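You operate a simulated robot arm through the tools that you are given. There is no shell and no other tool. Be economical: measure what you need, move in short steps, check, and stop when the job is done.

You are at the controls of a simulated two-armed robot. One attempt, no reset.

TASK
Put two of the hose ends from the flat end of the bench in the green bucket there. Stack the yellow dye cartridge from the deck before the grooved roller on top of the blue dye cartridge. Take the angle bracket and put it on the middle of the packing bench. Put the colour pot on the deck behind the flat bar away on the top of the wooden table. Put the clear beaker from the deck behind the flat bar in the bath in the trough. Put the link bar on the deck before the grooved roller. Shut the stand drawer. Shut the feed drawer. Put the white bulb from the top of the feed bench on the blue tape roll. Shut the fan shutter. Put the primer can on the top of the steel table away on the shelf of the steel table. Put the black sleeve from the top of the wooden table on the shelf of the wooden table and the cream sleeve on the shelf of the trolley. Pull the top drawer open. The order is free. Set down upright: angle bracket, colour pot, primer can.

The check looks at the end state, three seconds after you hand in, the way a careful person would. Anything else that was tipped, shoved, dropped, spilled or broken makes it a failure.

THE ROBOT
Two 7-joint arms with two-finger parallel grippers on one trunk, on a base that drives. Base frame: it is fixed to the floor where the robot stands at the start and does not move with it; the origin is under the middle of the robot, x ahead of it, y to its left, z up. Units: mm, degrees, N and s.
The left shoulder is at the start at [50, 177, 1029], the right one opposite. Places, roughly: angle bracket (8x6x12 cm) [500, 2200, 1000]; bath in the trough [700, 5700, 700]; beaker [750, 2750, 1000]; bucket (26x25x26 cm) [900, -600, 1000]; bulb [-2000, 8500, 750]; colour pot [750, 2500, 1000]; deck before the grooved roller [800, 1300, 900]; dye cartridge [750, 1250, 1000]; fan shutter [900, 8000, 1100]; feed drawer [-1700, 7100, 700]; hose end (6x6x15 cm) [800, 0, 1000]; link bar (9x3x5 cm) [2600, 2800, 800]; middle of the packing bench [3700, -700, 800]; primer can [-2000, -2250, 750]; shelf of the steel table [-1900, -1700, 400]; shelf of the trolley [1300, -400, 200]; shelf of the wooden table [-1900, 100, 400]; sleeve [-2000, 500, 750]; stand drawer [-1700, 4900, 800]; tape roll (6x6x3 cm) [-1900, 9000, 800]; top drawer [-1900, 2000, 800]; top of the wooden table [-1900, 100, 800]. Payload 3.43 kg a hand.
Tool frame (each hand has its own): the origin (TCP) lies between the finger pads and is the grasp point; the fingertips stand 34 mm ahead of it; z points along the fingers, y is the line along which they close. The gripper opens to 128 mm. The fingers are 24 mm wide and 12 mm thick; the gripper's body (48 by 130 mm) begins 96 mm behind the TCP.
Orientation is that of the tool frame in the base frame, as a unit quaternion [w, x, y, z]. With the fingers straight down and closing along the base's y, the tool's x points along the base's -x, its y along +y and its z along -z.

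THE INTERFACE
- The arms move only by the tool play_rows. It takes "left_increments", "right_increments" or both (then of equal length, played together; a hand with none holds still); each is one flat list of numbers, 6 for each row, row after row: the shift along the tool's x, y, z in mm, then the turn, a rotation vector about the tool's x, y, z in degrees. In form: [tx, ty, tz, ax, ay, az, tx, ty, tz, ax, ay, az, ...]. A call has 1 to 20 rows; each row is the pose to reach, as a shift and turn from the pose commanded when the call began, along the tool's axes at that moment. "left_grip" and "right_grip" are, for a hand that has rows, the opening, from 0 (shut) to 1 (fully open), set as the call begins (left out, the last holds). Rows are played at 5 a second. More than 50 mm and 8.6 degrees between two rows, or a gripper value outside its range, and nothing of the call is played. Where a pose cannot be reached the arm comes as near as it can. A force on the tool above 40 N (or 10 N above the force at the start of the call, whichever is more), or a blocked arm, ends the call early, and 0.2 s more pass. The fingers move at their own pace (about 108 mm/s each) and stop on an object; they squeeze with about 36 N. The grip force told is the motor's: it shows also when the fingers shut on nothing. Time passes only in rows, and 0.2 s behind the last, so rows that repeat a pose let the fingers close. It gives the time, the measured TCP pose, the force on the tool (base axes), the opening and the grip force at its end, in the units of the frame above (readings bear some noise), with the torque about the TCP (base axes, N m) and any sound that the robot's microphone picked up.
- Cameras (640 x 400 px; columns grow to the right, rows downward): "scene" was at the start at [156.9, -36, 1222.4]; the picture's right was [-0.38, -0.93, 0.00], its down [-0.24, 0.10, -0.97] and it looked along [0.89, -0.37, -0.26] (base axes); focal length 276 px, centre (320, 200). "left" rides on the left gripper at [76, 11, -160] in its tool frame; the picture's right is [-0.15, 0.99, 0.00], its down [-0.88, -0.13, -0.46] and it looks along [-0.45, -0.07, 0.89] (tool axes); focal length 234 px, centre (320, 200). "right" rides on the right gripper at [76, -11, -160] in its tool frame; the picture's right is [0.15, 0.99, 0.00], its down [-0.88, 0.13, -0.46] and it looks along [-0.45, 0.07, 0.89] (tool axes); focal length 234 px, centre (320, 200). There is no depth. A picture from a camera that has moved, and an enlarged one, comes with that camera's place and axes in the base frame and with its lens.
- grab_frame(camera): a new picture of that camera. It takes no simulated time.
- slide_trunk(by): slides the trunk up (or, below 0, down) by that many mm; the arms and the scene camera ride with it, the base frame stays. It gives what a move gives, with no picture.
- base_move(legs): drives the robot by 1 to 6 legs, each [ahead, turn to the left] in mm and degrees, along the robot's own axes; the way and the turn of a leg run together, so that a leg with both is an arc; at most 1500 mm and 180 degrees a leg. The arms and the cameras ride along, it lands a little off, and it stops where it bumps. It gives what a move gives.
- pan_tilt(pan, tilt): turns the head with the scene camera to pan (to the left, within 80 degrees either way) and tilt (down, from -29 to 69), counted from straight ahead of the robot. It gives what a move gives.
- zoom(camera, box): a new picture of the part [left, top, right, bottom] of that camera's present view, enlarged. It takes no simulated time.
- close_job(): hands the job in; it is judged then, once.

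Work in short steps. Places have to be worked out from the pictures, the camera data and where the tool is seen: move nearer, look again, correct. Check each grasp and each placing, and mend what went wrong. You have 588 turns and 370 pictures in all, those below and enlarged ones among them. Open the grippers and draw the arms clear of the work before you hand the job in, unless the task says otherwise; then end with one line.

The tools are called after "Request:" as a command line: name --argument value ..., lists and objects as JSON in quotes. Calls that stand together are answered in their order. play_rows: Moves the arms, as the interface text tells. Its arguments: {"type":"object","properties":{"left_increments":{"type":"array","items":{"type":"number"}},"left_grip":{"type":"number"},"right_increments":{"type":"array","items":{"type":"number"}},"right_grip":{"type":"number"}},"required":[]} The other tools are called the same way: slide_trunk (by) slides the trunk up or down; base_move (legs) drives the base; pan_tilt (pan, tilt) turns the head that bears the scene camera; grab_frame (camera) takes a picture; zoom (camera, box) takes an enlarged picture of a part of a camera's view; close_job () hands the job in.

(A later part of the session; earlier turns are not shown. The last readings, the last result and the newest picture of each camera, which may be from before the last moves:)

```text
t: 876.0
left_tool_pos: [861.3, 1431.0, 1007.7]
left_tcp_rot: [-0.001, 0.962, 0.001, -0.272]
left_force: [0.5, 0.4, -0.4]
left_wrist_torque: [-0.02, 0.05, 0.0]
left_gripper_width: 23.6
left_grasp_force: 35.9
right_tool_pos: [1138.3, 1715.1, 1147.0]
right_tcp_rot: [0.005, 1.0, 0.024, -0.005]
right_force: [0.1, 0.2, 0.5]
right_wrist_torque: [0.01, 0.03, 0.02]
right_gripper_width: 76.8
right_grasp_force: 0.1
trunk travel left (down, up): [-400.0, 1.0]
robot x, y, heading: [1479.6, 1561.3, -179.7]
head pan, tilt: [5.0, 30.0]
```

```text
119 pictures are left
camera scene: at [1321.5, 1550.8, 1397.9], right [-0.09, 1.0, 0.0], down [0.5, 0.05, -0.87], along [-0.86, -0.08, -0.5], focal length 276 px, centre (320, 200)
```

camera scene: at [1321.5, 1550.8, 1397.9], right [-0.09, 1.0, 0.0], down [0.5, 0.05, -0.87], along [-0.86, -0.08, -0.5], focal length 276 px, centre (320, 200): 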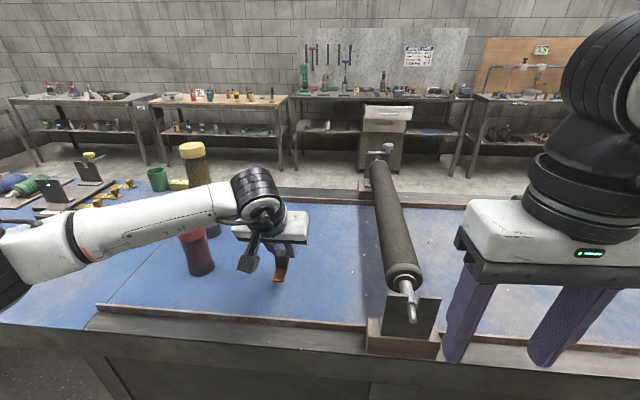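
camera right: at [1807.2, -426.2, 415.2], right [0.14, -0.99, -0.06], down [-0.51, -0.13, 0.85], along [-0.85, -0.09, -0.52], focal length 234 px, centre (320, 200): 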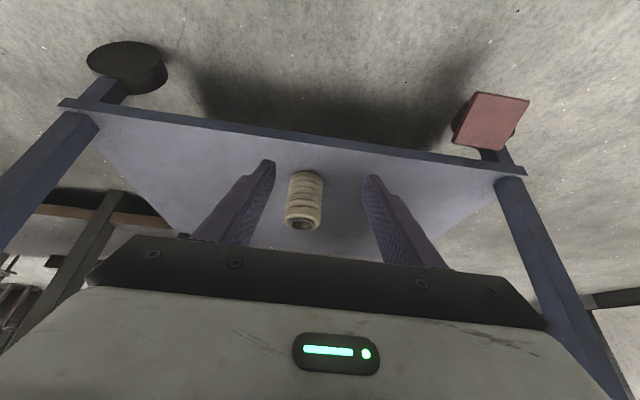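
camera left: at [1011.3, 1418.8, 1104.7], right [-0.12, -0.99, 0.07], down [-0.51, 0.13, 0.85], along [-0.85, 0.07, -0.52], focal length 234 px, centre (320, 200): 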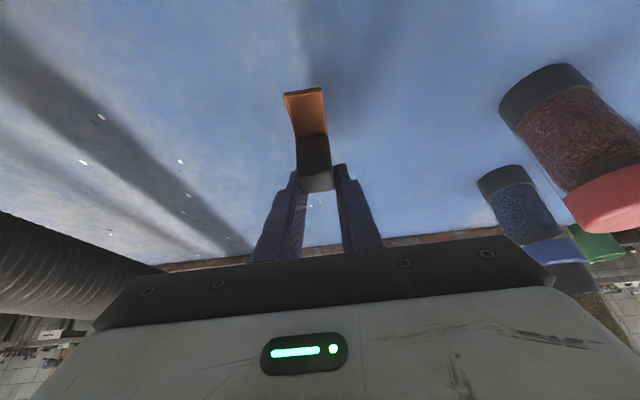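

Position is good. I lower slowly to contact.

Request:
play_rows --left_increments '[13, 0, 21, 0, 0, 0, 21, 0, 34, 0, 0, 0, 24, 0, 39, 0, 0, 0, 26, 0, 43, 0, 0, 0, 28, 0, 46, 0, 0, 0, 30, 0, 50, 0, 0, 0, 32, 0, 53, 0, 0, 0, 34, 0, 56, 0, 0, 0, 36, 0, 60, 0, 0, 0]'

Request:
grab_frame --camera "left"

```text
t: 877.8
left_tool_pos: [858.1, 1430.9, 955.2]
left_tcp_rot: [-0.005, 0.96, 0.004, -0.281]
left_force: [1.9, 0.9, 14.1]
left_wrist_torque: [-0.18, -0.98, 0.06]
left_gripper_width: 23.7
left_grasp_force: 35.7
right_tool_pos: [1138.3, 1715.6, 1147.6]
right_tcp_rot: [0.005, 1.0, 0.025, -0.004]
right_force: [0.5, -1.0, -0.4]
right_wrist_torque: [0.0, 0.0, -0.03]
right_gripper_width: 77.0
right_grasp_force: 0.0
trunk travel left (down, up): [-400.0, 1.0]
robot x, y, heading: [1479.8, 1559.2, -179.7]
head pan, tilt: [5.0, 30.0]
stopped in row 8 (left hand): the force on the tool passed its limit (the readings are from after the stop); the commanded pose is now the measured one
```

```text
118 pictures are left
camera left: at [1007.4, 1419.9, 1048.4], right [-0.12, -0.99, 0.07], down [-0.5, 0.12, 0.86], along [-0.86, 0.07, -0.51], focal length 234 px, centre (320, 200)
```

left: 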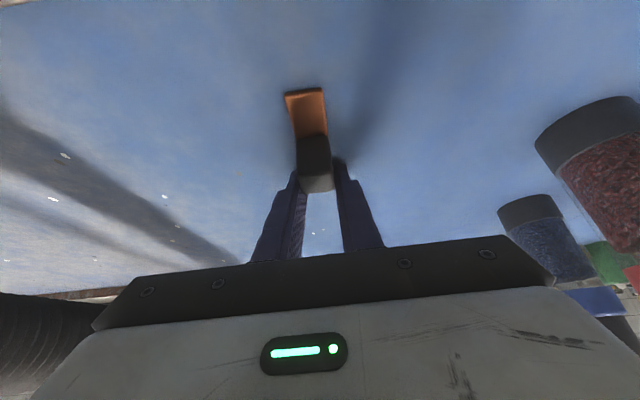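

Contact made. I unload slightly and open.

Request:
play_rows --left_increments '[-0.5, 0, -1, 0, 0, 0, -0.5, 0, -1, 0, 0, 0]'

Request:
play_rows --left_increments '[0, 0, 0, 0, 0, 0, 0, 0, 0, 0, 0, 0, 0, 0, 0, 0, 0, 0]' --left_grip 0.36

Request:
play_rows --left_increments '[0, 0, -25, 0, 0, 0, 0, 0, -65, 0, 0, 0, 0, 0, -105, 0, 0, 0, 30, 0, -140, 0, 0, 0, 65, 0, -170, 0, 0, 0]'

Request:
grab_frame --camera "left"

Request:
grab_frame --camera "scene"

```text
t: 878.4
left_tool_pos: [857.7, 1430.7, 954.4]
left_tcp_rot: [-0.004, 0.959, 0.003, -0.282]
left_force: [-6.8, 2.2, 16.4]
left_wrist_torque: [-0.16, -0.35, 0.02]
left_gripper_width: 23.6
left_grasp_force: 36.1
right_tool_pos: [1139.0, 1715.9, 1145.9]
right_tcp_rot: [0.005, 1.0, 0.025, -0.005]
right_force: [0.0, -0.3, 0.7]
right_wrist_torque: [0.0, -0.03, 0.02]
right_gripper_width: 76.9
right_grasp_force: 0.1
trunk travel left (down, up): [-400.0, 1.0]
robot x, y, heading: [1477.7, 1562.8, -179.9]
head pan, tilt: [5.0, 30.0]
```

```text
t: 879.2
left_tool_pos: [860.9, 1434.5, 956.0]
left_tcp_rot: [-0.006, 0.96, 0.001, -0.28]
left_force: [-0.3, 15.8, 16.2]
left_wrist_torque: [0.16, 0.13, -0.15]
left_gripper_width: 37.4
left_grasp_force: 0.0
right_tool_pos: [1138.4, 1717.6, 1148.7]
right_tcp_rot: [0.005, 1.0, 0.024, -0.005]
right_force: [-0.7, -0.7, -0.5]
right_wrist_torque: [-0.01, 0.0, 0.01]
right_gripper_width: 77.0
right_grasp_force: 0.0
trunk travel left (down, up): [-400.0, 1.0]
robot x, y, heading: [1485.1, 1559.2, -179.9]
head pan, tilt: [5.0, 30.0]
```

```text
t: 880.4
left_tool_pos: [1008.6, 1429.1, 1063.3]
left_tcp_rot: [-0.001, 0.961, 0.003, -0.278]
left_force: [-0.6, 0.5, 0.6]
left_wrist_torque: [0.04, 0.0, 0.01]
left_gripper_width: 46.1
left_grasp_force: 0.1
right_tool_pos: [1138.4, 1714.5, 1147.1]
right_tcp_rot: [0.005, 1.0, 0.026, -0.004]
right_force: [-0.8, 0.1, -0.4]
right_wrist_torque: [0.01, 0.02, -0.01]
right_gripper_width: 77.0
right_grasp_force: 0.0
trunk travel left (down, up): [-400.0, 1.0]
robot x, y, heading: [1484.8, 1554.4, -179.8]
head pan, tilt: [5.0, 30.0]
```

```text
117 pictures are left
camera left: at [1158.4, 1417.9, 1157.8], right [-0.12, -0.99, 0.07], down [-0.5, 0.12, 0.86], along [-0.86, 0.07, -0.51], focal length 234 px, centre (320, 200)
```

left: 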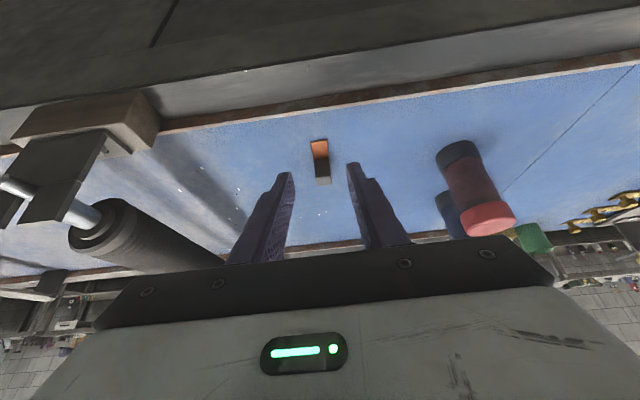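

```text
116 pictures are left
camera scene: at [1322.0, 1550.8, 1398.0], right [-0.09, 1.0, 0.0], down [0.5, 0.05, -0.87], along [-0.86, -0.08, -0.5], focal length 276 px, centre (320, 200)
```

scene: 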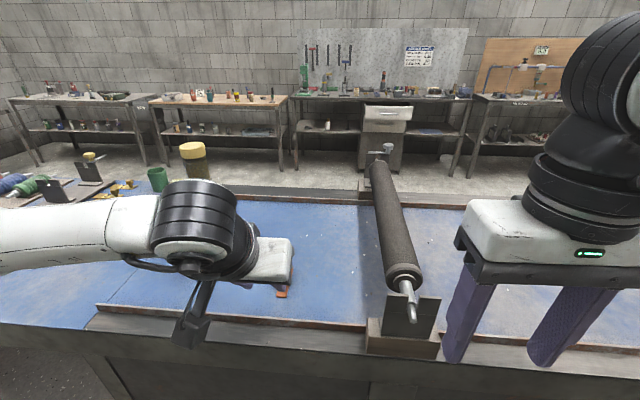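

Link bar is on the deck before the roller. Last task: the fan shutter from the rear. I back off and drive up the rear corridor, looking ahead.

Request:
base_move --legs '[[-250, 0], [0, -90], [700, 0]]'

Request:
pan_tilt --pan 0 --tilt 15

Request:
grab_frame --camera "scene"

```text
t: 889.6
left_tool_pos: [1617.0, 2757.0, 1063.7]
left_tcp_rot: [0.201, -0.676, 0.682, 0.193]
left_force: [-1.0, -0.2, 0.2]
left_wrist_torque: [-0.03, -0.05, 0.02]
left_gripper_width: 46.2
left_grasp_force: 0.1
right_tool_pos: [1901.5, 2621.9, 1147.9]
right_tcp_rot: [0.0, 0.72, -0.694, -0.006]
right_force: [-0.4, -0.1, 0.2]
right_wrist_torque: [0.02, 0.0, -0.03]
right_gripper_width: 76.7
right_grasp_force: 0.1
trunk travel left (down, up): [-400.0, 1.0]
robot x, y, heading: [1741.3, 2282.5, 89.4]
head pan, tilt: [5.0, 30.0]
```

```text
t: 890.4
left_tool_pos: [1618.0, 2756.5, 1063.2]
left_tcp_rot: [0.201, -0.676, 0.682, 0.193]
left_force: [-0.2, -0.1, -0.6]
left_wrist_torque: [-0.01, 0.01, 0.03]
left_gripper_width: 46.2
left_grasp_force: 0.0
right_tool_pos: [1902.0, 2622.1, 1146.5]
right_tcp_rot: [0.0, 0.72, -0.694, -0.006]
right_force: [-0.7, -0.6, -0.5]
right_wrist_torque: [0.01, 0.0, -0.01]
right_gripper_width: 76.8
right_grasp_force: 0.1
trunk travel left (down, up): [-400.0, 1.0]
robot x, y, heading: [1742.5, 2284.7, 89.2]
head pan, tilt: [0.0, 15.0]
```

```text
115 pictures are left
camera scene: at [1744.5, 2444.7, 1422.0], right [1.0, -0.01, 0.0], down [0.0, -0.26, -0.97], along [0.01, 0.97, -0.26], focal length 276 px, centre (320, 200)
```

scene: 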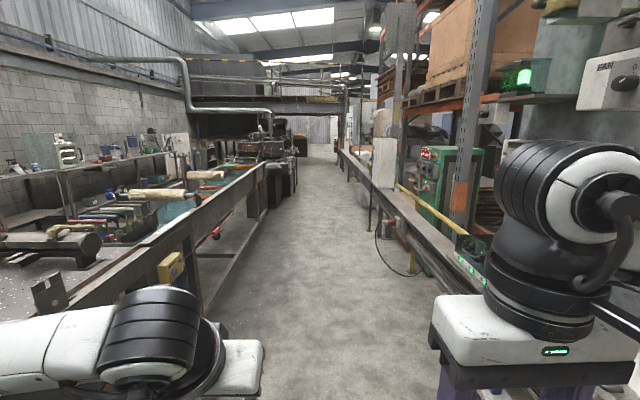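

Corridor is free. I drive on to y≈6600.

Request:
base_move --legs '[[0, 0.8], [1450, 0], [1450, 0], [1400, 0]]'

Request:
pan_tilt --pan 30 --tilt 15

Request:
grab_frame --camera "scene"

```text
t: 911.5
left_tool_pos: [1741.6, 7104.0, 1063.1]
left_tcp_rot: [0.205, -0.659, 0.699, 0.188]
left_force: [-0.7, 0.3, 0.3]
left_wrist_torque: [0.01, -0.01, 0.01]
left_gripper_width: 46.1
left_grasp_force: 0.1
right_tool_pos: [2018.3, 6955.6, 1147.7]
right_tcp_rot: [0.0, -0.701, 0.713, 0.006]
right_force: [-0.9, -0.2, -0.8]
right_wrist_torque: [-0.01, 0.02, -0.02]
right_gripper_width: 77.0
right_grasp_force: 0.1
trunk travel left (down, up): [-400.0, 1.0]
robot x, y, heading: [1842.3, 6623.6, 86.3]
head pan, tilt: [0.0, 15.0]
```

```text
t: 912.5
left_tool_pos: [1742.0, 7102.9, 1063.7]
left_tcp_rot: [0.205, -0.659, 0.699, 0.189]
left_force: [-0.6, 0.4, 0.8]
left_wrist_torque: [0.01, 0.03, 0.02]
left_gripper_width: 46.2
left_grasp_force: 0.0
right_tool_pos: [2017.2, 6954.4, 1147.2]
right_tcp_rot: [-0.001, -0.702, 0.713, 0.005]
right_force: [-0.2, -0.2, -0.5]
right_wrist_torque: [-0.01, 0.0, 0.01]
right_gripper_width: 76.6
right_grasp_force: 0.0
trunk travel left (down, up): [-400.0, 1.0]
robot x, y, heading: [1838.4, 6622.9, 86.4]
head pan, tilt: [30.0, 15.0]
```

```text
114 pictures are left
camera scene: at [1804.3, 6776.2, 1422.1], right [0.9, 0.44, 0.0], down [0.12, -0.23, -0.97], along [-0.43, 0.87, -0.26], focal length 276 px, centre (320, 200)
```

scene: 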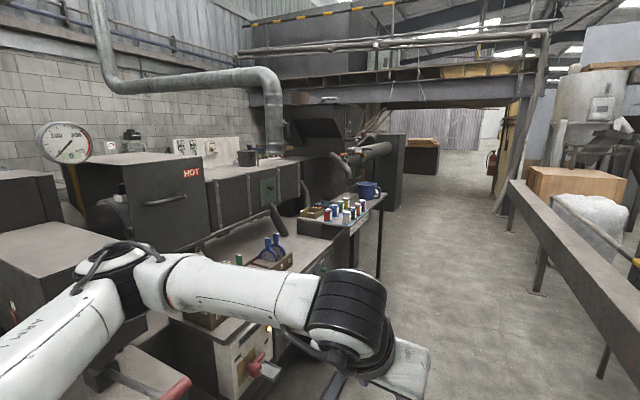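

I zoom on the rear side of the hood.

Request:
zoom --camera "scene" --box '[180, 130, 400, 280]'

```text
2.67 times, centred on (290, 205) of scene
camera zoom: at [1804.3, 6776.2, 1422.1], right [0.9, 0.44, 0.0], down [0.12, -0.23, -0.97], along [-0.43, 0.87, -0.26], focal length 737 px, centre (400, 187)
```

zoom: 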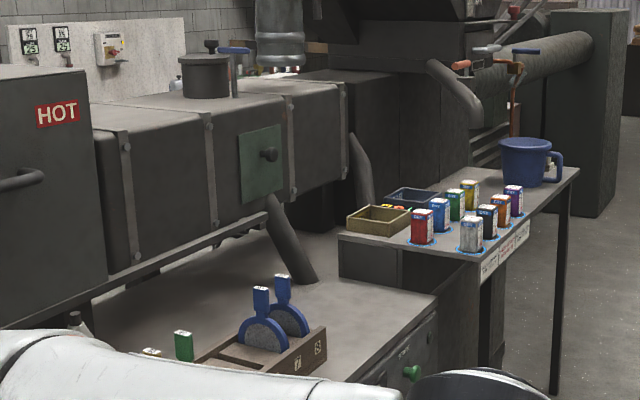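

The green square plate with a knob on the hood's rear at ≈(900,7970,1075) is the shutter. I drive to y≈8000 and face it.

Request:
base_move --legs '[[0, 4], [1450, 0], [0, 90]]'

Request:
pan_tilt --pan 0 --tilt 15

Request:
grab_frame --camera "scene"

```text
t: 923.9
left_tool_pos: [1361.2, 7949.6, 1064.0]
left_tcp_rot: [-0.008, 0.96, -0.014, -0.278]
left_force: [-0.3, -0.2, -0.6]
left_wrist_torque: [-0.02, -0.03, 0.0]
left_gripper_width: 46.1
left_grasp_force: 0.2
right_tool_pos: [1503.2, 8232.0, 1147.0]
right_tcp_rot: [0.005, 1.0, 0.007, -0.005]
right_force: [-0.9, -0.1, 0.5]
right_wrist_torque: [0.03, 0.03, -0.02]
right_gripper_width: 76.9
right_grasp_force: 0.0
trunk travel left (down, up): [-400.0, 1.0]
robot x, y, heading: [1838.8, 8064.9, 178.1]
head pan, tilt: [30.0, 15.0]
```

```text
t: 924.8
left_tool_pos: [1361.8, 7951.4, 1063.3]
left_tcp_rot: [-0.008, 0.96, -0.014, -0.279]
left_force: [-0.3, -0.6, 0.9]
left_wrist_torque: [0.0, 0.01, 0.01]
left_gripper_width: 46.3
left_grasp_force: 0.1
right_tool_pos: [1501.6, 8232.5, 1147.5]
right_tcp_rot: [0.005, 1.0, 0.007, -0.004]
right_force: [-0.4, 0.1, 0.3]
right_wrist_torque: [-0.02, 0.01, 0.0]
right_gripper_width: 76.8
right_grasp_force: 0.0
trunk travel left (down, up): [-400.0, 1.0]
robot x, y, heading: [1838.4, 8066.3, 178.0]
head pan, tilt: [0.0, 15.0]
```

```text
112 pictures are left
camera scene: at [1675.8, 8069.3, 1422.1], right [0.03, 1.0, 0.0], down [0.26, -0.01, -0.97], along [-0.97, 0.03, -0.26], focal length 276 px, centre (320, 200)
```

scene: 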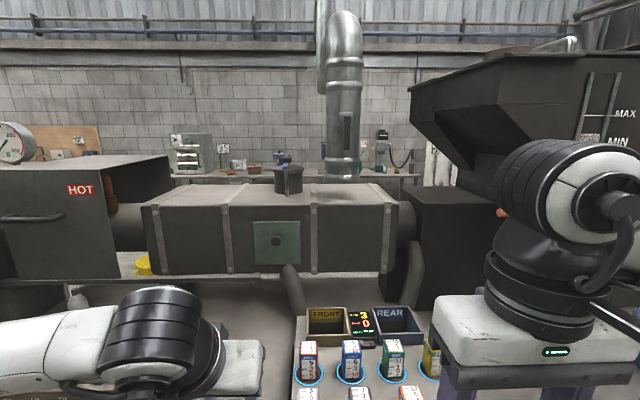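

I zoom on the shutter.

Request:
zoom --camera "scene" --box '[210, 190, 340, 290]'

```text
4.00 times, centred on (275, 240) of scene
camera zoom: at [1675.8, 8069.3, 1422.1], right [0.03, 1.0, 0.0], down [0.26, -0.01, -0.97], along [-0.97, 0.03, -0.26], focal length 1105 px, centre (500, 40)
```

zoom: 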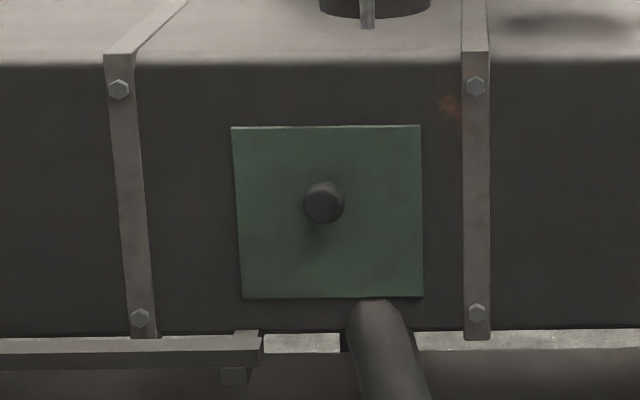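

I look with the left wrist camera, which points toward it.

Request:
grab_frame --camera "left"

```text
110 pictures are left
camera left: at [1510.3, 7934.5, 1157.6], right [-0.16, -0.99, 0.07], down [-0.5, 0.14, 0.86], along [-0.85, 0.1, -0.51], focal length 234 px, centre (320, 200)
```

left: 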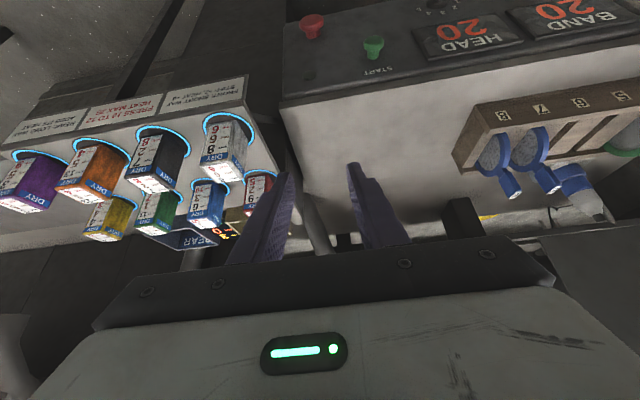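

I pitch the left hand to horizontal and move it toward the shutter, keeping above the desk.

Request:
play_rows --left_increments '[-30, 1, 9, 0, -7.2, 0, -60, 2, 18, 0, -14.4, 0, -90, 3, 27, 0, -21.6, 0, -120, 4, 36, 0, -28.8, 0, -149, 6, 45, 0, -36, 0, -179, 7, 54, 0, -43.2, 0, -209, 8, 63, 0, -50.4, 0, -239, 9, 72, 0, -57.7, 0, -239, 9, 72, 0, -57.7, 0]'

Request:
grab_frame --camera "left"

Request:
grab_frame --camera "scene"

```text
t: 926.8
left_tool_pos: [1122.8, 7989.4, 1156.9]
left_tcp_rot: [-0.003, 0.715, 0.003, -0.699]
left_force: [0.1, 0.3, -0.2]
left_wrist_torque: [0.04, -0.03, -0.06]
left_gripper_width: 46.3
left_grasp_force: 0.1
left hand out of reach, approached as far as the arm can: row 7, 8, 9
right_tool_pos: [1501.6, 8232.6, 1147.5]
right_tcp_rot: [0.004, 1.0, 0.007, -0.004]
right_force: [1.2, -0.4, 0.7]
right_wrist_torque: [0.02, 0.03, -0.01]
right_gripper_width: 77.0
right_grasp_force: 0.1
trunk travel left (down, up): [-400.0, 1.0]
robot x, y, heading: [1839.6, 8062.4, 178.0]
head pan, tilt: [0.0, 15.0]
```

```text
109 pictures are left
camera left: at [1283.5, 7978.1, 1084.0], right [0.0, -0.99, 0.14], down [0.44, 0.12, 0.89], along [-0.9, 0.06, 0.43], focal length 234 px, centre (320, 200)
```

left: 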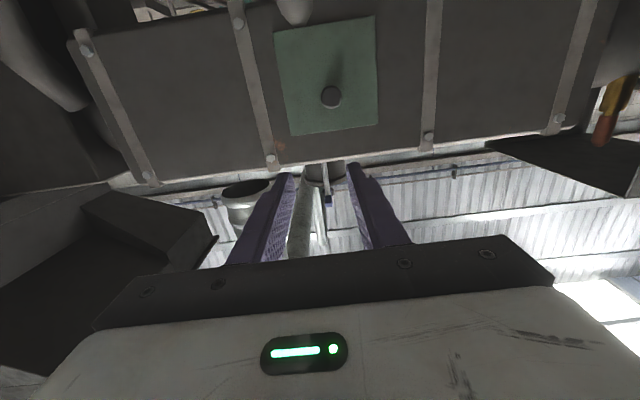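

```text
108 pictures are left
camera scene: at [1676.0, 8068.0, 1422.2], right [0.03, 1.0, 0.0], down [0.26, -0.01, -0.97], along [-0.97, 0.03, -0.26], focal length 276 px, centre (320, 200)
```

scene: 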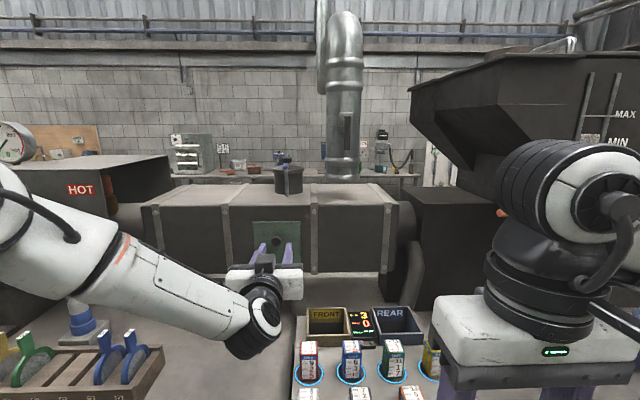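

I zoom on the plate from this camera to see gaps or hinges.

Request:
zoom --camera "left" --box '[220, 0, 440, 160]'

```text
2.50 times, centred on (330, 80) of left
camera zoom: at [1283.5, 7978.1, 1084.0], right [0.0, -0.99, 0.14], down [0.44, 0.12, 0.89], along [-0.9, 0.06, 0.43], focal length 585 px, centre (295, 500)
```

zoom: 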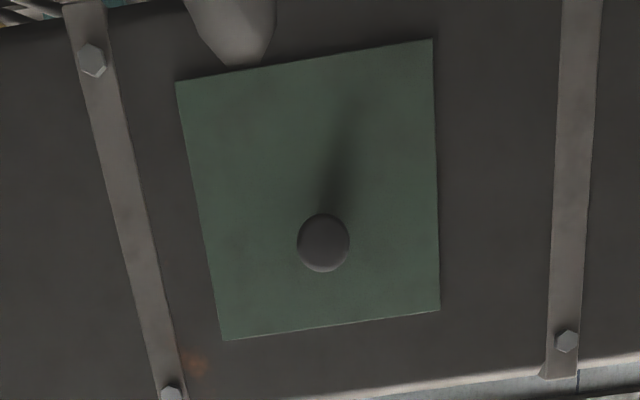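

Triangulation: the hood face is at x≈882 while the plate stands at ≈905, i.e. it is ~20 mm proud — an open push-in shutter. I align the left fingers (straddling the knob) at (7965, z 1090) and approach.

Request:
play_rows --left_increments '[30, 13, 25, 0, 0, 0, 60, 26, 50, 0, 0, 0, 67, 29, 90, 0, 0, 0, 67, 29, 125, 0, 0, 0, 67, 29, 125, 0, 0, 0]' --left_grip 0.5

Request:
grab_frame --camera "left"

Request:
zoom --camera "scene" --box '[210, 190, 340, 290]'

```text
t: 928.0
left_tool_pos: [969.5, 7995.6, 1104.3]
left_tcp_rot: [-0.012, 0.712, -0.007, -0.702]
left_force: [0.2, 0.9, -0.9]
left_wrist_torque: [-0.01, 0.09, 0.1]
left_gripper_width: 63.9
left_grasp_force: 0.0
left hand out of reach, approached as far as the arm can: row 1, 2, 3, 4, 5
right_tool_pos: [1502.1, 8232.1, 1147.1]
right_tcp_rot: [0.005, 1.0, 0.007, -0.004]
right_force: [-0.3, 0.6, 0.1]
right_wrist_torque: [0.01, 0.05, -0.03]
right_gripper_width: 76.8
right_grasp_force: 0.1
trunk travel left (down, up): [-400.0, 1.0]
robot x, y, heading: [1836.2, 8066.6, 178.4]
head pan, tilt: [0.0, 15.0]
```

```text
106 pictures are left
camera left: at [1129.9, 7980.6, 1030.5], right [-0.03, -0.99, 0.14], down [0.45, 0.11, 0.89], along [-0.89, 0.09, 0.44], focal length 234 px, centre (320, 200)
```

left: 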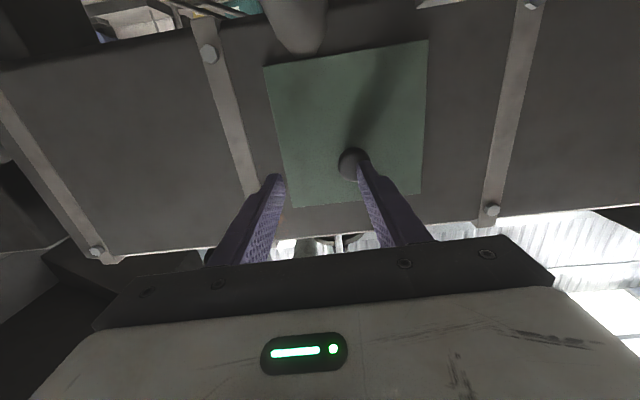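

```text
4.00 times, centred on (275, 240) of scene
camera zoom: at [1676.6, 8069.2, 1422.3], right [0.03, 1.0, 0.0], down [0.26, -0.01, -0.97], along [-0.97, 0.03, -0.26], focal length 1105 px, centre (500, 40)
```

zoom: 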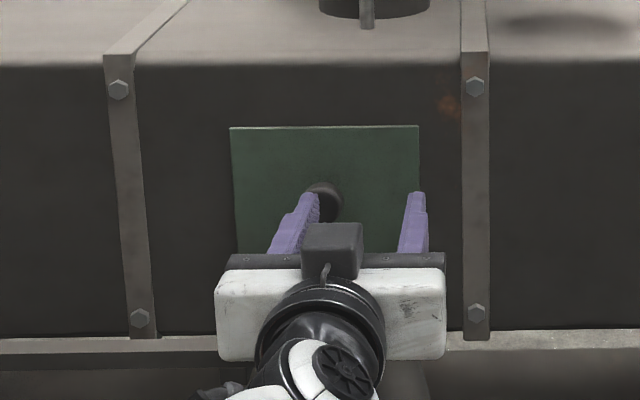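

The hand must shift 31 mm toward -y; I do that by turning the base +2°.

Request:
base_move --legs '[[0, 2]]'

Request:
grab_frame --camera "left"

```text
t: 928.8
left_tool_pos: [971.5, 7962.6, 1106.1]
left_tcp_rot: [0.001, 0.711, 0.006, -0.703]
left_force: [-0.2, 0.3, -0.1]
left_wrist_torque: [0.0, 0.01, 0.0]
left_gripper_width: 64.3
left_grasp_force: 0.1
right_tool_pos: [1496.0, 8218.9, 1147.1]
right_tcp_rot: [0.004, 1.0, 0.026, -0.004]
right_force: [0.1, -0.9, 0.0]
right_wrist_torque: [-0.01, -0.02, -0.02]
right_gripper_width: 76.7
right_grasp_force: 0.1
trunk travel left (down, up): [-400.0, 1.0]
robot x, y, heading: [1839.4, 8063.1, -179.9]
head pan, tilt: [0.0, 15.0]
```

```text
104 pictures are left
camera left: at [1132.0, 7954.9, 1030.9], right [0.01, -0.99, 0.14], down [0.44, 0.13, 0.89], along [-0.9, 0.05, 0.44], focal length 234 px, centre (320, 200)
```

left: 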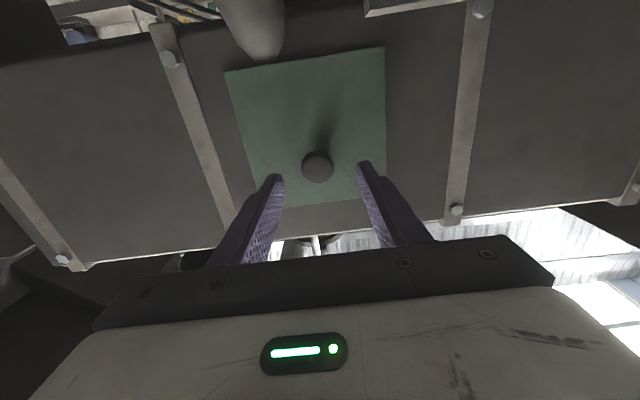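

Knob is centred between the fingertips. I push forward in small steps.

Request:
play_rows --left_increments '[0, 0, 15, 0, 0, 0, 0, 0, 25, 0, 0, 0, 0, 0, 31, 0, 0, 0, 0, 0, 36, 0, 0, 0, 0, 0, 41, 0, 0, 0, 0, 0, 46, 0, 0, 0, 0, 0, 51, 0, 0, 0, 0, 0, 56, 0, 0, 0, 0, 0, 61, 0, 0, 0, 0, 0, 66, 0, 0, 0]'

Request:
grab_frame --camera "left"

```text
t: 931.0
left_tool_pos: [967.6, 7952.1, 1113.8]
left_tcp_rot: [0.002, 0.711, 0.007, -0.703]
left_force: [0.4, 0.1, 0.3]
left_wrist_torque: [-0.03, 0.01, -0.01]
left_gripper_width: 63.9
left_grasp_force: 0.0
left hand out of reach, approached as far as the arm can: row 1, 2, 3, 4, 5, 6, 7, 8, 9, 10
right_tool_pos: [1495.2, 8219.9, 1147.6]
right_tcp_rot: [0.004, 1.0, 0.025, -0.004]
right_force: [-0.1, 0.3, -0.5]
right_wrist_torque: [0.01, 0.02, 0.02]
right_gripper_width: 77.0
right_grasp_force: 0.1
trunk travel left (down, up): [-400.0, 1.0]
robot x, y, heading: [1838.8, 8062.0, -180.1]
head pan, tilt: [0.0, 15.0]
```

```text
103 pictures are left
camera left: at [1128.1, 7944.3, 1038.8], right [0.01, -0.99, 0.14], down [0.44, 0.13, 0.89], along [-0.9, 0.05, 0.44], focal length 234 px, centre (320, 200)
```

left: 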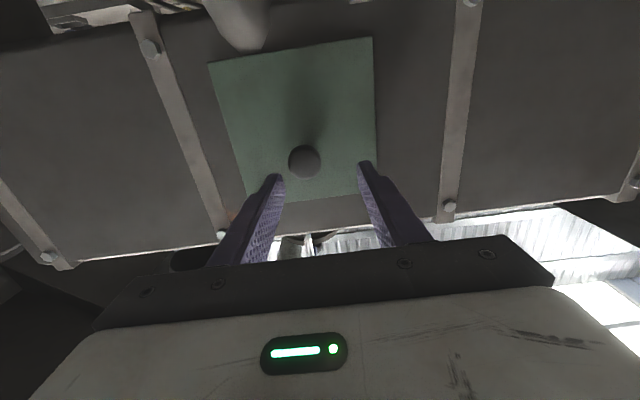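

The arm is fully extended, so I push by driving the base forward gently.

Request:
base_move --legs '[[28, 0]]'

Request:
base_move --legs '[[15, 0]]'

Request:
grab_frame --camera "left"

```text
t: 931.8
left_tool_pos: [937.7, 7951.8, 1113.0]
left_tcp_rot: [0.002, 0.711, 0.007, -0.703]
left_force: [-0.5, 0.7, 0.3]
left_wrist_torque: [-0.03, 0.02, -0.02]
left_gripper_width: 64.0
left_grasp_force: 0.1
right_tool_pos: [1466.3, 8220.6, 1146.6]
right_tcp_rot: [0.004, 1.0, 0.024, -0.004]
right_force: [0.1, -0.2, -0.6]
right_wrist_torque: [-0.03, -0.02, -0.01]
right_gripper_width: 76.8
right_grasp_force: 0.1
trunk travel left (down, up): [-400.0, 1.0]
robot x, y, heading: [1810.3, 8067.0, -179.9]
head pan, tilt: [0.0, 15.0]
```

```text
t: 932.6
left_tool_pos: [933.5, 7958.9, 1116.4]
left_tcp_rot: [-0.001, 0.71, 0.004, -0.704]
left_force: [20.0, -0.7, 3.1]
left_wrist_torque: [0.1, 0.38, -0.68]
left_gripper_width: 63.5
left_grasp_force: 0.0
right_tool_pos: [1462.9, 8219.9, 1148.9]
right_tcp_rot: [0.004, 1.0, 0.024, -0.005]
right_force: [-0.7, 0.0, -0.3]
right_wrist_torque: [-0.01, -0.01, -0.02]
right_gripper_width: 76.8
right_grasp_force: 0.2
trunk travel left (down, up): [-400.0, 1.0]
robot x, y, heading: [1800.0, 8065.4, -179.8]
head pan, tilt: [0.0, 15.0]
stopped in leg 1: the force on the tool passed its limit (the readings are from after the stop); the commanded pose is now the measured one
```

```text
102 pictures are left
camera left: at [1094.5, 7948.3, 1040.9], right [0.0, -0.99, 0.14], down [0.45, 0.13, 0.88], along [-0.89, 0.06, 0.44], focal length 234 px, centre (320, 200)
```

left: 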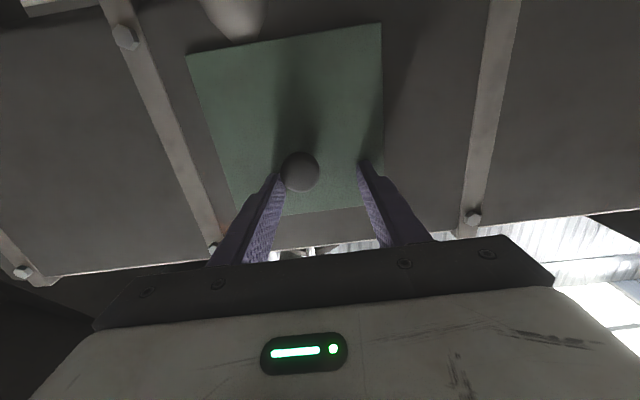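

The plate doesn't give at 20 N, so it isn't push-in. I back off 60 mm and examine around the plate closely.

Request:
base_move --legs '[[-80, 0]]'

Request:
zoom --camera "left" --box '[120, 0, 480, 230]'

Request:
zoom --camera "scene" --box '[225, 195, 345, 285]'

```text
t: 933.7
left_tool_pos: [1010.0, 7957.9, 1112.7]
left_tcp_rot: [0.0, 0.711, 0.005, -0.703]
left_force: [0.6, 0.7, 0.5]
left_wrist_torque: [0.03, 0.0, 0.0]
left_gripper_width: 63.9
left_grasp_force: 0.0
right_tool_pos: [1538.5, 8220.5, 1146.9]
right_tcp_rot: [0.005, 1.0, 0.025, -0.003]
right_force: [0.2, 0.2, 0.8]
right_wrist_torque: [-0.04, 0.03, 0.01]
right_gripper_width: 76.9
right_grasp_force: 0.1
trunk travel left (down, up): [-400.0, 1.0]
robot x, y, heading: [1875.4, 8064.5, -179.4]
head pan, tilt: [0.0, 15.0]
```

```text
1.74 times, centred on (300, 115) of left
camera zoom: at [1171.9, 7948.0, 1038.6], right [0.0, -0.99, 0.14], down [0.44, 0.13, 0.89], along [-0.9, 0.06, 0.44], focal length 407 px, centre (355, 348)
```

zoom: 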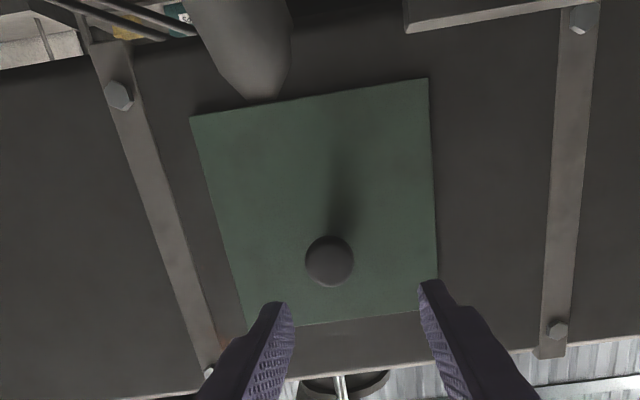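

```text
4.44 times, centred on (285, 240) of scene
camera zoom: at [1718.9, 8063.8, 1422.2], right [0.0, 1.0, 0.0], down [0.26, 0.0, -0.97], along [-0.97, 0.0, -0.26], focal length 1228 px, centre (476, 22)
```

zoom: 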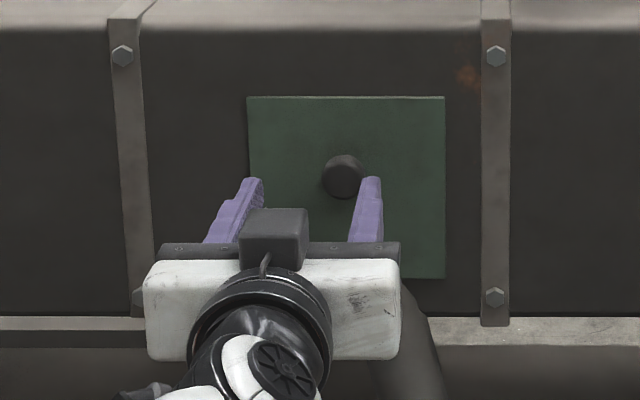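

I want slack to handle the knob: retract the arm 100 mm, re-centre on the knob, and drive 140 mm closer.

Request:
play_rows --left_increments '[4, -2, -35, 0, 0, 0, 9, -4, -70, 0, 0, 0, 13, -6, -100, 0, 0, 0, 13, -6, -100, 0, 0, 0]'

Request:
base_move --legs '[[130, -0.5]]'

Request:
grab_frame --camera "left"

```text
t: 934.7
left_tool_pos: [1020.7, 7978.2, 1092.9]
left_tcp_rot: [0.0, 0.711, 0.005, -0.703]
left_force: [0.8, -0.4, -0.3]
left_wrist_torque: [-0.02, 0.0, 0.0]
left_gripper_width: 64.0
left_grasp_force: 0.0
left hand out of reach, approached as far as the arm can: row 1, 2, 3, 4
right_tool_pos: [1538.6, 8221.2, 1147.4]
right_tcp_rot: [0.005, 1.0, 0.024, -0.004]
right_force: [-0.3, 0.1, -0.3]
right_wrist_torque: [0.01, -0.01, -0.05]
right_gripper_width: 77.0
right_grasp_force: 0.0
trunk travel left (down, up): [-400.0, 1.0]
robot x, y, heading: [1881.2, 8063.6, -180.3]
head pan, tilt: [0.0, 15.0]
```

```text
t: 935.9
left_tool_pos: [934.7, 7990.3, 1092.3]
left_tcp_rot: [-0.003, 0.71, 0.001, -0.704]
left_force: [20.8, 0.8, 3.6]
left_wrist_torque: [0.04, 0.35, 0.7]
left_gripper_width: 63.2
left_grasp_force: 0.0
right_tool_pos: [1448.3, 8219.7, 1147.6]
right_tcp_rot: [0.005, 1.0, 0.023, -0.005]
right_force: [0.8, 0.4, -0.5]
right_wrist_torque: [0.0, 0.01, 0.0]
right_gripper_width: 76.9
right_grasp_force: 0.1
trunk travel left (down, up): [-400.0, 1.0]
robot x, y, heading: [1788.5, 8063.6, -179.9]
head pan, tilt: [0.0, 15.0]
stopped in leg 1: the force on the tool passed its limit (the readings are from after the stop); the commanded pose is now the measured one
```

```text
99 pictures are left
camera left: at [1094.6, 7978.5, 1017.7], right [0.0, -0.99, 0.14], down [0.45, 0.12, 0.89], along [-0.89, 0.07, 0.44], focal length 234 px, centre (320, 200)
```

left: 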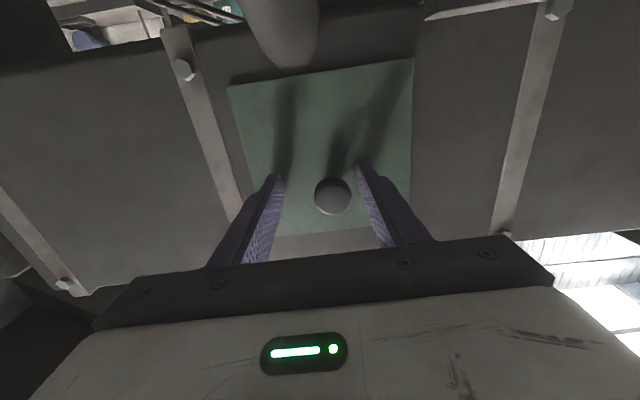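

Fingertips are on the plate with the knob between them. I close on the knob and probe how it moves.

Request:
play_rows --left_increments '[0, 0, 0, 0, 0, 0, 0, 0, 0, 0, 0, 0, 0, 0, 0, 0, 0, 0]' --left_grip 0

Request:
play_rows --left_increments '[0, 5, 0, 0, 0, 0, 0, 10, 0, 0, 0, 0, 0, 15, 0, 0, 0, 0, 0, 20, 0, 0, 0, 0]'

Request:
grab_frame --camera "left"

```text
t: 936.6
left_tool_pos: [934.3, 7989.7, 1091.4]
left_tcp_rot: [-0.004, 0.711, 0.0, -0.703]
left_force: [26.9, 0.7, 3.3]
left_wrist_torque: [0.09, 0.31, 0.07]
left_gripper_width: 28.9
left_grasp_force: 45.3
right_tool_pos: [1449.5, 8222.1, 1147.1]
right_tcp_rot: [0.004, 1.0, 0.023, -0.005]
right_force: [0.8, 0.3, 0.9]
right_wrist_torque: [0.01, -0.03, -0.01]
right_gripper_width: 76.7
right_grasp_force: 0.0
trunk travel left (down, up): [-400.0, 1.0]
robot x, y, heading: [1787.9, 8060.5, -179.9]
head pan, tilt: [0.0, 15.0]
```

```text
t: 937.4
left_tool_pos: [933.7, 7981.1, 1091.4]
left_tcp_rot: [-0.001, 0.712, 0.003, -0.702]
left_force: [32.7, -1.4, 6.2]
left_wrist_torque: [0.05, 0.8, -0.5]
left_gripper_width: 29.1
left_grasp_force: 44.7
left hand out of reach, approached as far as the arm can: row 2, 3
right_tool_pos: [1450.8, 8220.4, 1149.5]
right_tcp_rot: [0.005, 1.0, 0.022, -0.006]
right_force: [0.4, 0.9, -0.8]
right_wrist_torque: [-0.01, 0.02, 0.0]
right_gripper_width: 76.7
right_grasp_force: 0.1
trunk travel left (down, up): [-400.0, 1.0]
robot x, y, heading: [1789.7, 8064.9, -180.1]
head pan, tilt: [0.0, 15.0]
stopped in row 3 (left hand): the force on the tool passed its limit (the readings are from after the stop); the commanded pose is now the measured one
```

```text
98 pictures are left
camera left: at [1095.0, 7970.4, 1017.8], right [0.0, -0.99, 0.14], down [0.44, 0.13, 0.89], along [-0.9, 0.06, 0.44], focal length 234 px, centre (320, 200)
```

left: 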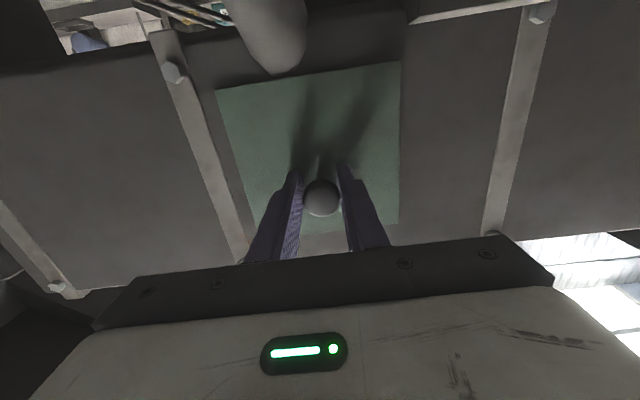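

The knob is gripped. I test a gentle pull: base back 12 mm.

Request:
base_move --legs '[[-14, 0]]'

Request:
grab_frame --camera "left"

```text
t: 938.2
left_tool_pos: [940.4, 7976.3, 1089.9]
left_tcp_rot: [0.0, 0.713, 0.004, -0.701]
left_force: [-36.2, -1.5, 13.5]
left_wrist_torque: [-0.03, 0.21, 0.08]
left_gripper_width: 29.0
left_grasp_force: 44.6
right_tool_pos: [1457.4, 8221.7, 1145.2]
right_tcp_rot: [0.005, 1.0, 0.024, -0.003]
right_force: [-0.2, 0.3, -0.7]
right_wrist_torque: [0.01, 0.0, -0.01]
right_gripper_width: 77.2
right_grasp_force: 0.0
trunk travel left (down, up): [-400.0, 1.0]
robot x, y, heading: [1799.3, 8064.6, -179.9]
head pan, tilt: [0.0, 15.0]
```

```text
97 pictures are left
camera left: at [1100.3, 7967.2, 1016.3], right [0.01, -0.99, 0.14], down [0.44, 0.13, 0.89], along [-0.9, 0.06, 0.44], focal length 234 px, centre (320, 200)
```

left: 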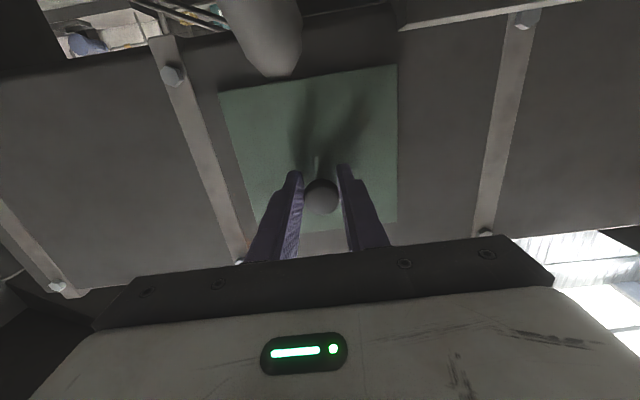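

The plate resists pulling too, so it should slide in its plane. I relieve the tension and try a sideways move (base turn +1°).

Request:
base_move --legs '[[8, 0]]'

Request:
base_move --legs '[[0, 1.2]]'

Request:
grab_frame --camera "left"

```text
t: 938.9
left_tool_pos: [939.0, 7979.0, 1089.5]
left_tcp_rot: [-0.001, 0.713, 0.003, -0.701]
left_force: [39.4, 0.4, -11.9]
left_wrist_torque: [0.0, 0.16, 0.0]
left_gripper_width: 29.4
left_grasp_force: 44.8
right_tool_pos: [1454.7, 8219.9, 1146.8]
right_tcp_rot: [0.005, 1.0, 0.023, -0.004]
right_force: [0.1, 0.0, 0.4]
right_wrist_torque: [-0.04, -0.01, -0.01]
right_gripper_width: 76.7
right_grasp_force: 0.0
trunk travel left (down, up): [-400.0, 1.0]
robot x, y, heading: [1798.0, 8066.4, -179.9]
head pan, tilt: [0.0, 15.0]
```

```text
t: 939.6
left_tool_pos: [937.5, 7957.5, 1090.5]
left_tcp_rot: [0.008, 0.713, 0.013, -0.701]
left_force: [1.2, -1.2, 7.1]
left_wrist_torque: [-0.05, -0.32, 0.11]
left_gripper_width: 29.2
left_grasp_force: 45.3
right_tool_pos: [1449.1, 8213.9, 1145.8]
right_tcp_rot: [0.004, 0.999, 0.033, -0.004]
right_force: [0.3, -0.9, -0.2]
right_wrist_torque: [0.02, 0.01, -0.01]
right_gripper_width: 76.5
right_grasp_force: 0.1
trunk travel left (down, up): [-400.0, 1.0]
robot x, y, heading: [1797.0, 8064.6, -178.7]
head pan, tilt: [0.0, 15.0]
```

```text
96 pictures are left
camera left: at [1098.5, 7952.2, 1016.7], right [0.03, -0.99, 0.14], down [0.44, 0.14, 0.89], along [-0.9, 0.04, 0.44], focal length 234 px, centre (320, 200)
```

left: 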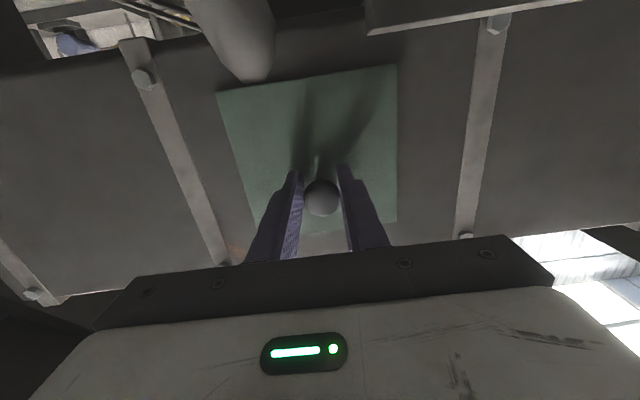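

The plate slides freely along y (it followed me 22 mm toward -y). I check with the head camera which side reveals an opening.

Request:
zoom --camera "scene" --box '[215, 185, 345, 285]'

```text
4.00 times, centred on (280, 235) of scene
camera zoom: at [1633.2, 8060.2, 1422.4], right [-0.02, 1.0, 0.0], down [0.26, 0.01, -0.97], along [-0.97, -0.02, -0.26], focal length 1105 px, centre (480, 60)
```

zoom: 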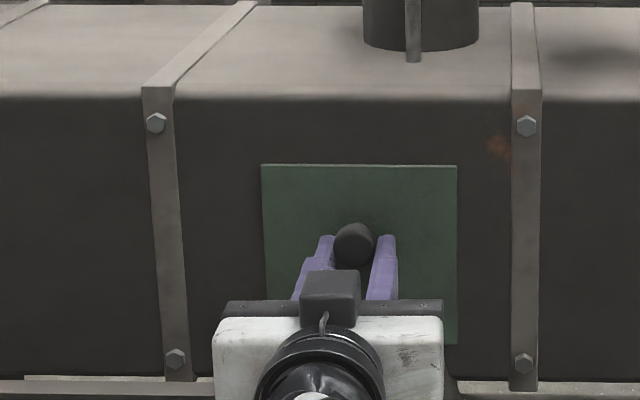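

I slide it further toward -y (+2.5° turn) and look whether an opening appears.

Request:
base_move --legs '[[0, 2.5]]'

Request:
zoom --camera "scene" --box '[215, 185, 345, 285]'

Request:
grab_frame --camera "left"

```text
t: 940.8
left_tool_pos: [938.3, 7927.2, 1089.4]
left_tcp_rot: [0.02, 0.713, 0.022, -0.7]
left_force: [-14.5, 1.2, -3.8]
left_wrist_torque: [-0.07, 0.23, 0.03]
left_gripper_width: 29.3
left_grasp_force: 45.1
right_tool_pos: [1439.9, 8198.9, 1144.7]
right_tcp_rot: [0.005, 0.999, 0.053, -0.001]
right_force: [0.7, -0.3, -0.6]
right_wrist_torque: [0.02, -0.02, 0.01]
right_gripper_width: 76.8
right_grasp_force: 0.1
trunk travel left (down, up): [-400.0, 1.0]
robot x, y, heading: [1794.4, 8065.2, -176.4]
head pan, tilt: [0.0, 15.0]
stopped in leg 1: the force on the tool passed its limit (the readings are from after the stop); the commanded pose is now the measured one
```

```text
4.00 times, centred on (280, 235) of scene
camera zoom: at [1628.5, 8054.2, 1421.6], right [-0.06, 1.0, 0.0], down [0.26, 0.02, -0.97], along [-0.96, -0.06, -0.26], focal length 1105 px, centre (480, 60)
```

zoom: 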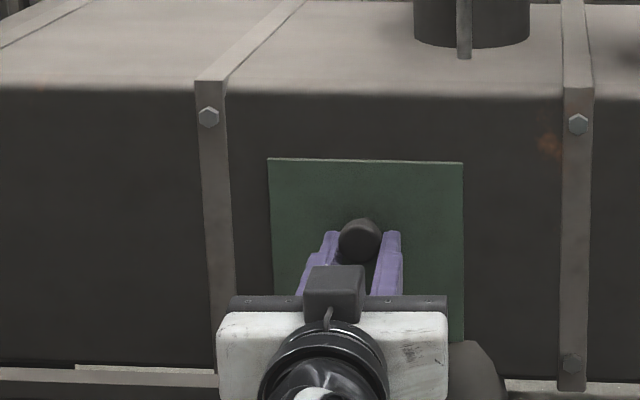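

```text
93 pictures are left
camera left: at [1099.5, 7926.7, 1017.0], right [0.06, -0.99, 0.14], down [0.43, 0.15, 0.89], along [-0.9, 0.01, 0.44], focal length 234 px, centre (320, 200)
```

left: 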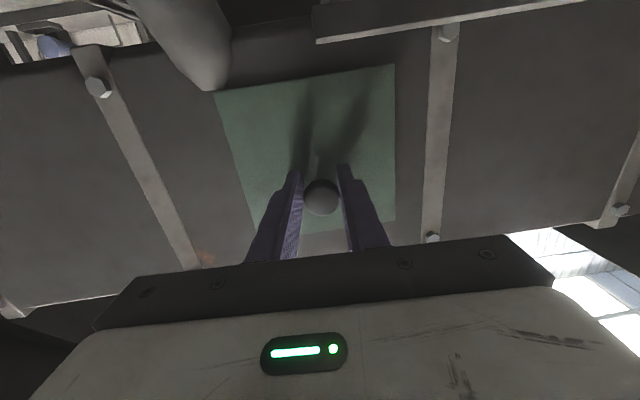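

No opening shows on either side, so I find the end stops of its travel: first push further toward -y.

Request:
base_move --legs '[[4, 0]]'

Request:
base_move --legs '[[0, 1.5]]'

Request:
zoom --camera "scene" --box '[215, 185, 345, 285]'

```text
t: 941.5
left_tool_pos: [938.3, 7927.0, 1089.2]
left_tcp_rot: [0.02, 0.713, 0.023, -0.7]
left_force: [19.3, 1.3, -10.0]
left_wrist_torque: [-0.15, 0.39, 0.15]
left_gripper_width: 29.1
left_grasp_force: 44.8
right_tool_pos: [1438.3, 8199.7, 1145.9]
right_tcp_rot: [0.005, 0.999, 0.054, -0.004]
right_force: [0.7, -0.6, -0.6]
right_wrist_torque: [0.0, 0.01, 0.02]
right_gripper_width: 76.8
right_grasp_force: 0.0
trunk travel left (down, up): [-400.0, 1.0]
robot x, y, heading: [1789.3, 8061.3, -176.2]
head pan, tilt: [0.0, 15.0]
```

```text
t: 942.4
left_tool_pos: [938.2, 7927.7, 1091.1]
left_tcp_rot: [0.017, 0.716, 0.022, -0.698]
left_force: [-10.4, 1.9, -0.1]
left_wrist_torque: [-0.12, 0.16, -0.23]
left_gripper_width: 29.3
left_grasp_force: 45.0
right_tool_pos: [1432.7, 8191.0, 1145.9]
right_tcp_rot: [0.005, 0.998, 0.066, -0.003]
right_force: [0.3, -1.0, -0.4]
right_wrist_torque: [0.01, 0.0, -0.03]
right_gripper_width: 76.5
right_grasp_force: 0.0
trunk travel left (down, up): [-400.0, 1.0]
robot x, y, heading: [1788.4, 8066.9, -175.3]
head pan, tilt: [0.0, 15.0]
stopped in leg 1: the force on the tool passed its limit (the readings are from after the stop); the commanded pose is now the measured one
```

```text
4.00 times, centred on (280, 235) of scene
camera zoom: at [1625.3, 8051.1, 1421.8], right [-0.08, 1.0, 0.0], down [0.26, 0.02, -0.97], along [-0.96, -0.08, -0.26], focal length 1105 px, centre (480, 60)
```

zoom: 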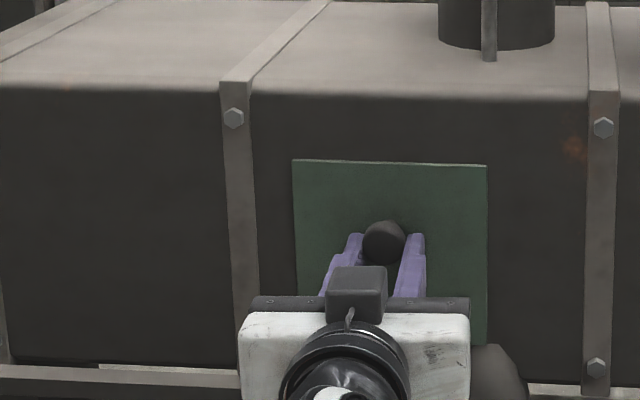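

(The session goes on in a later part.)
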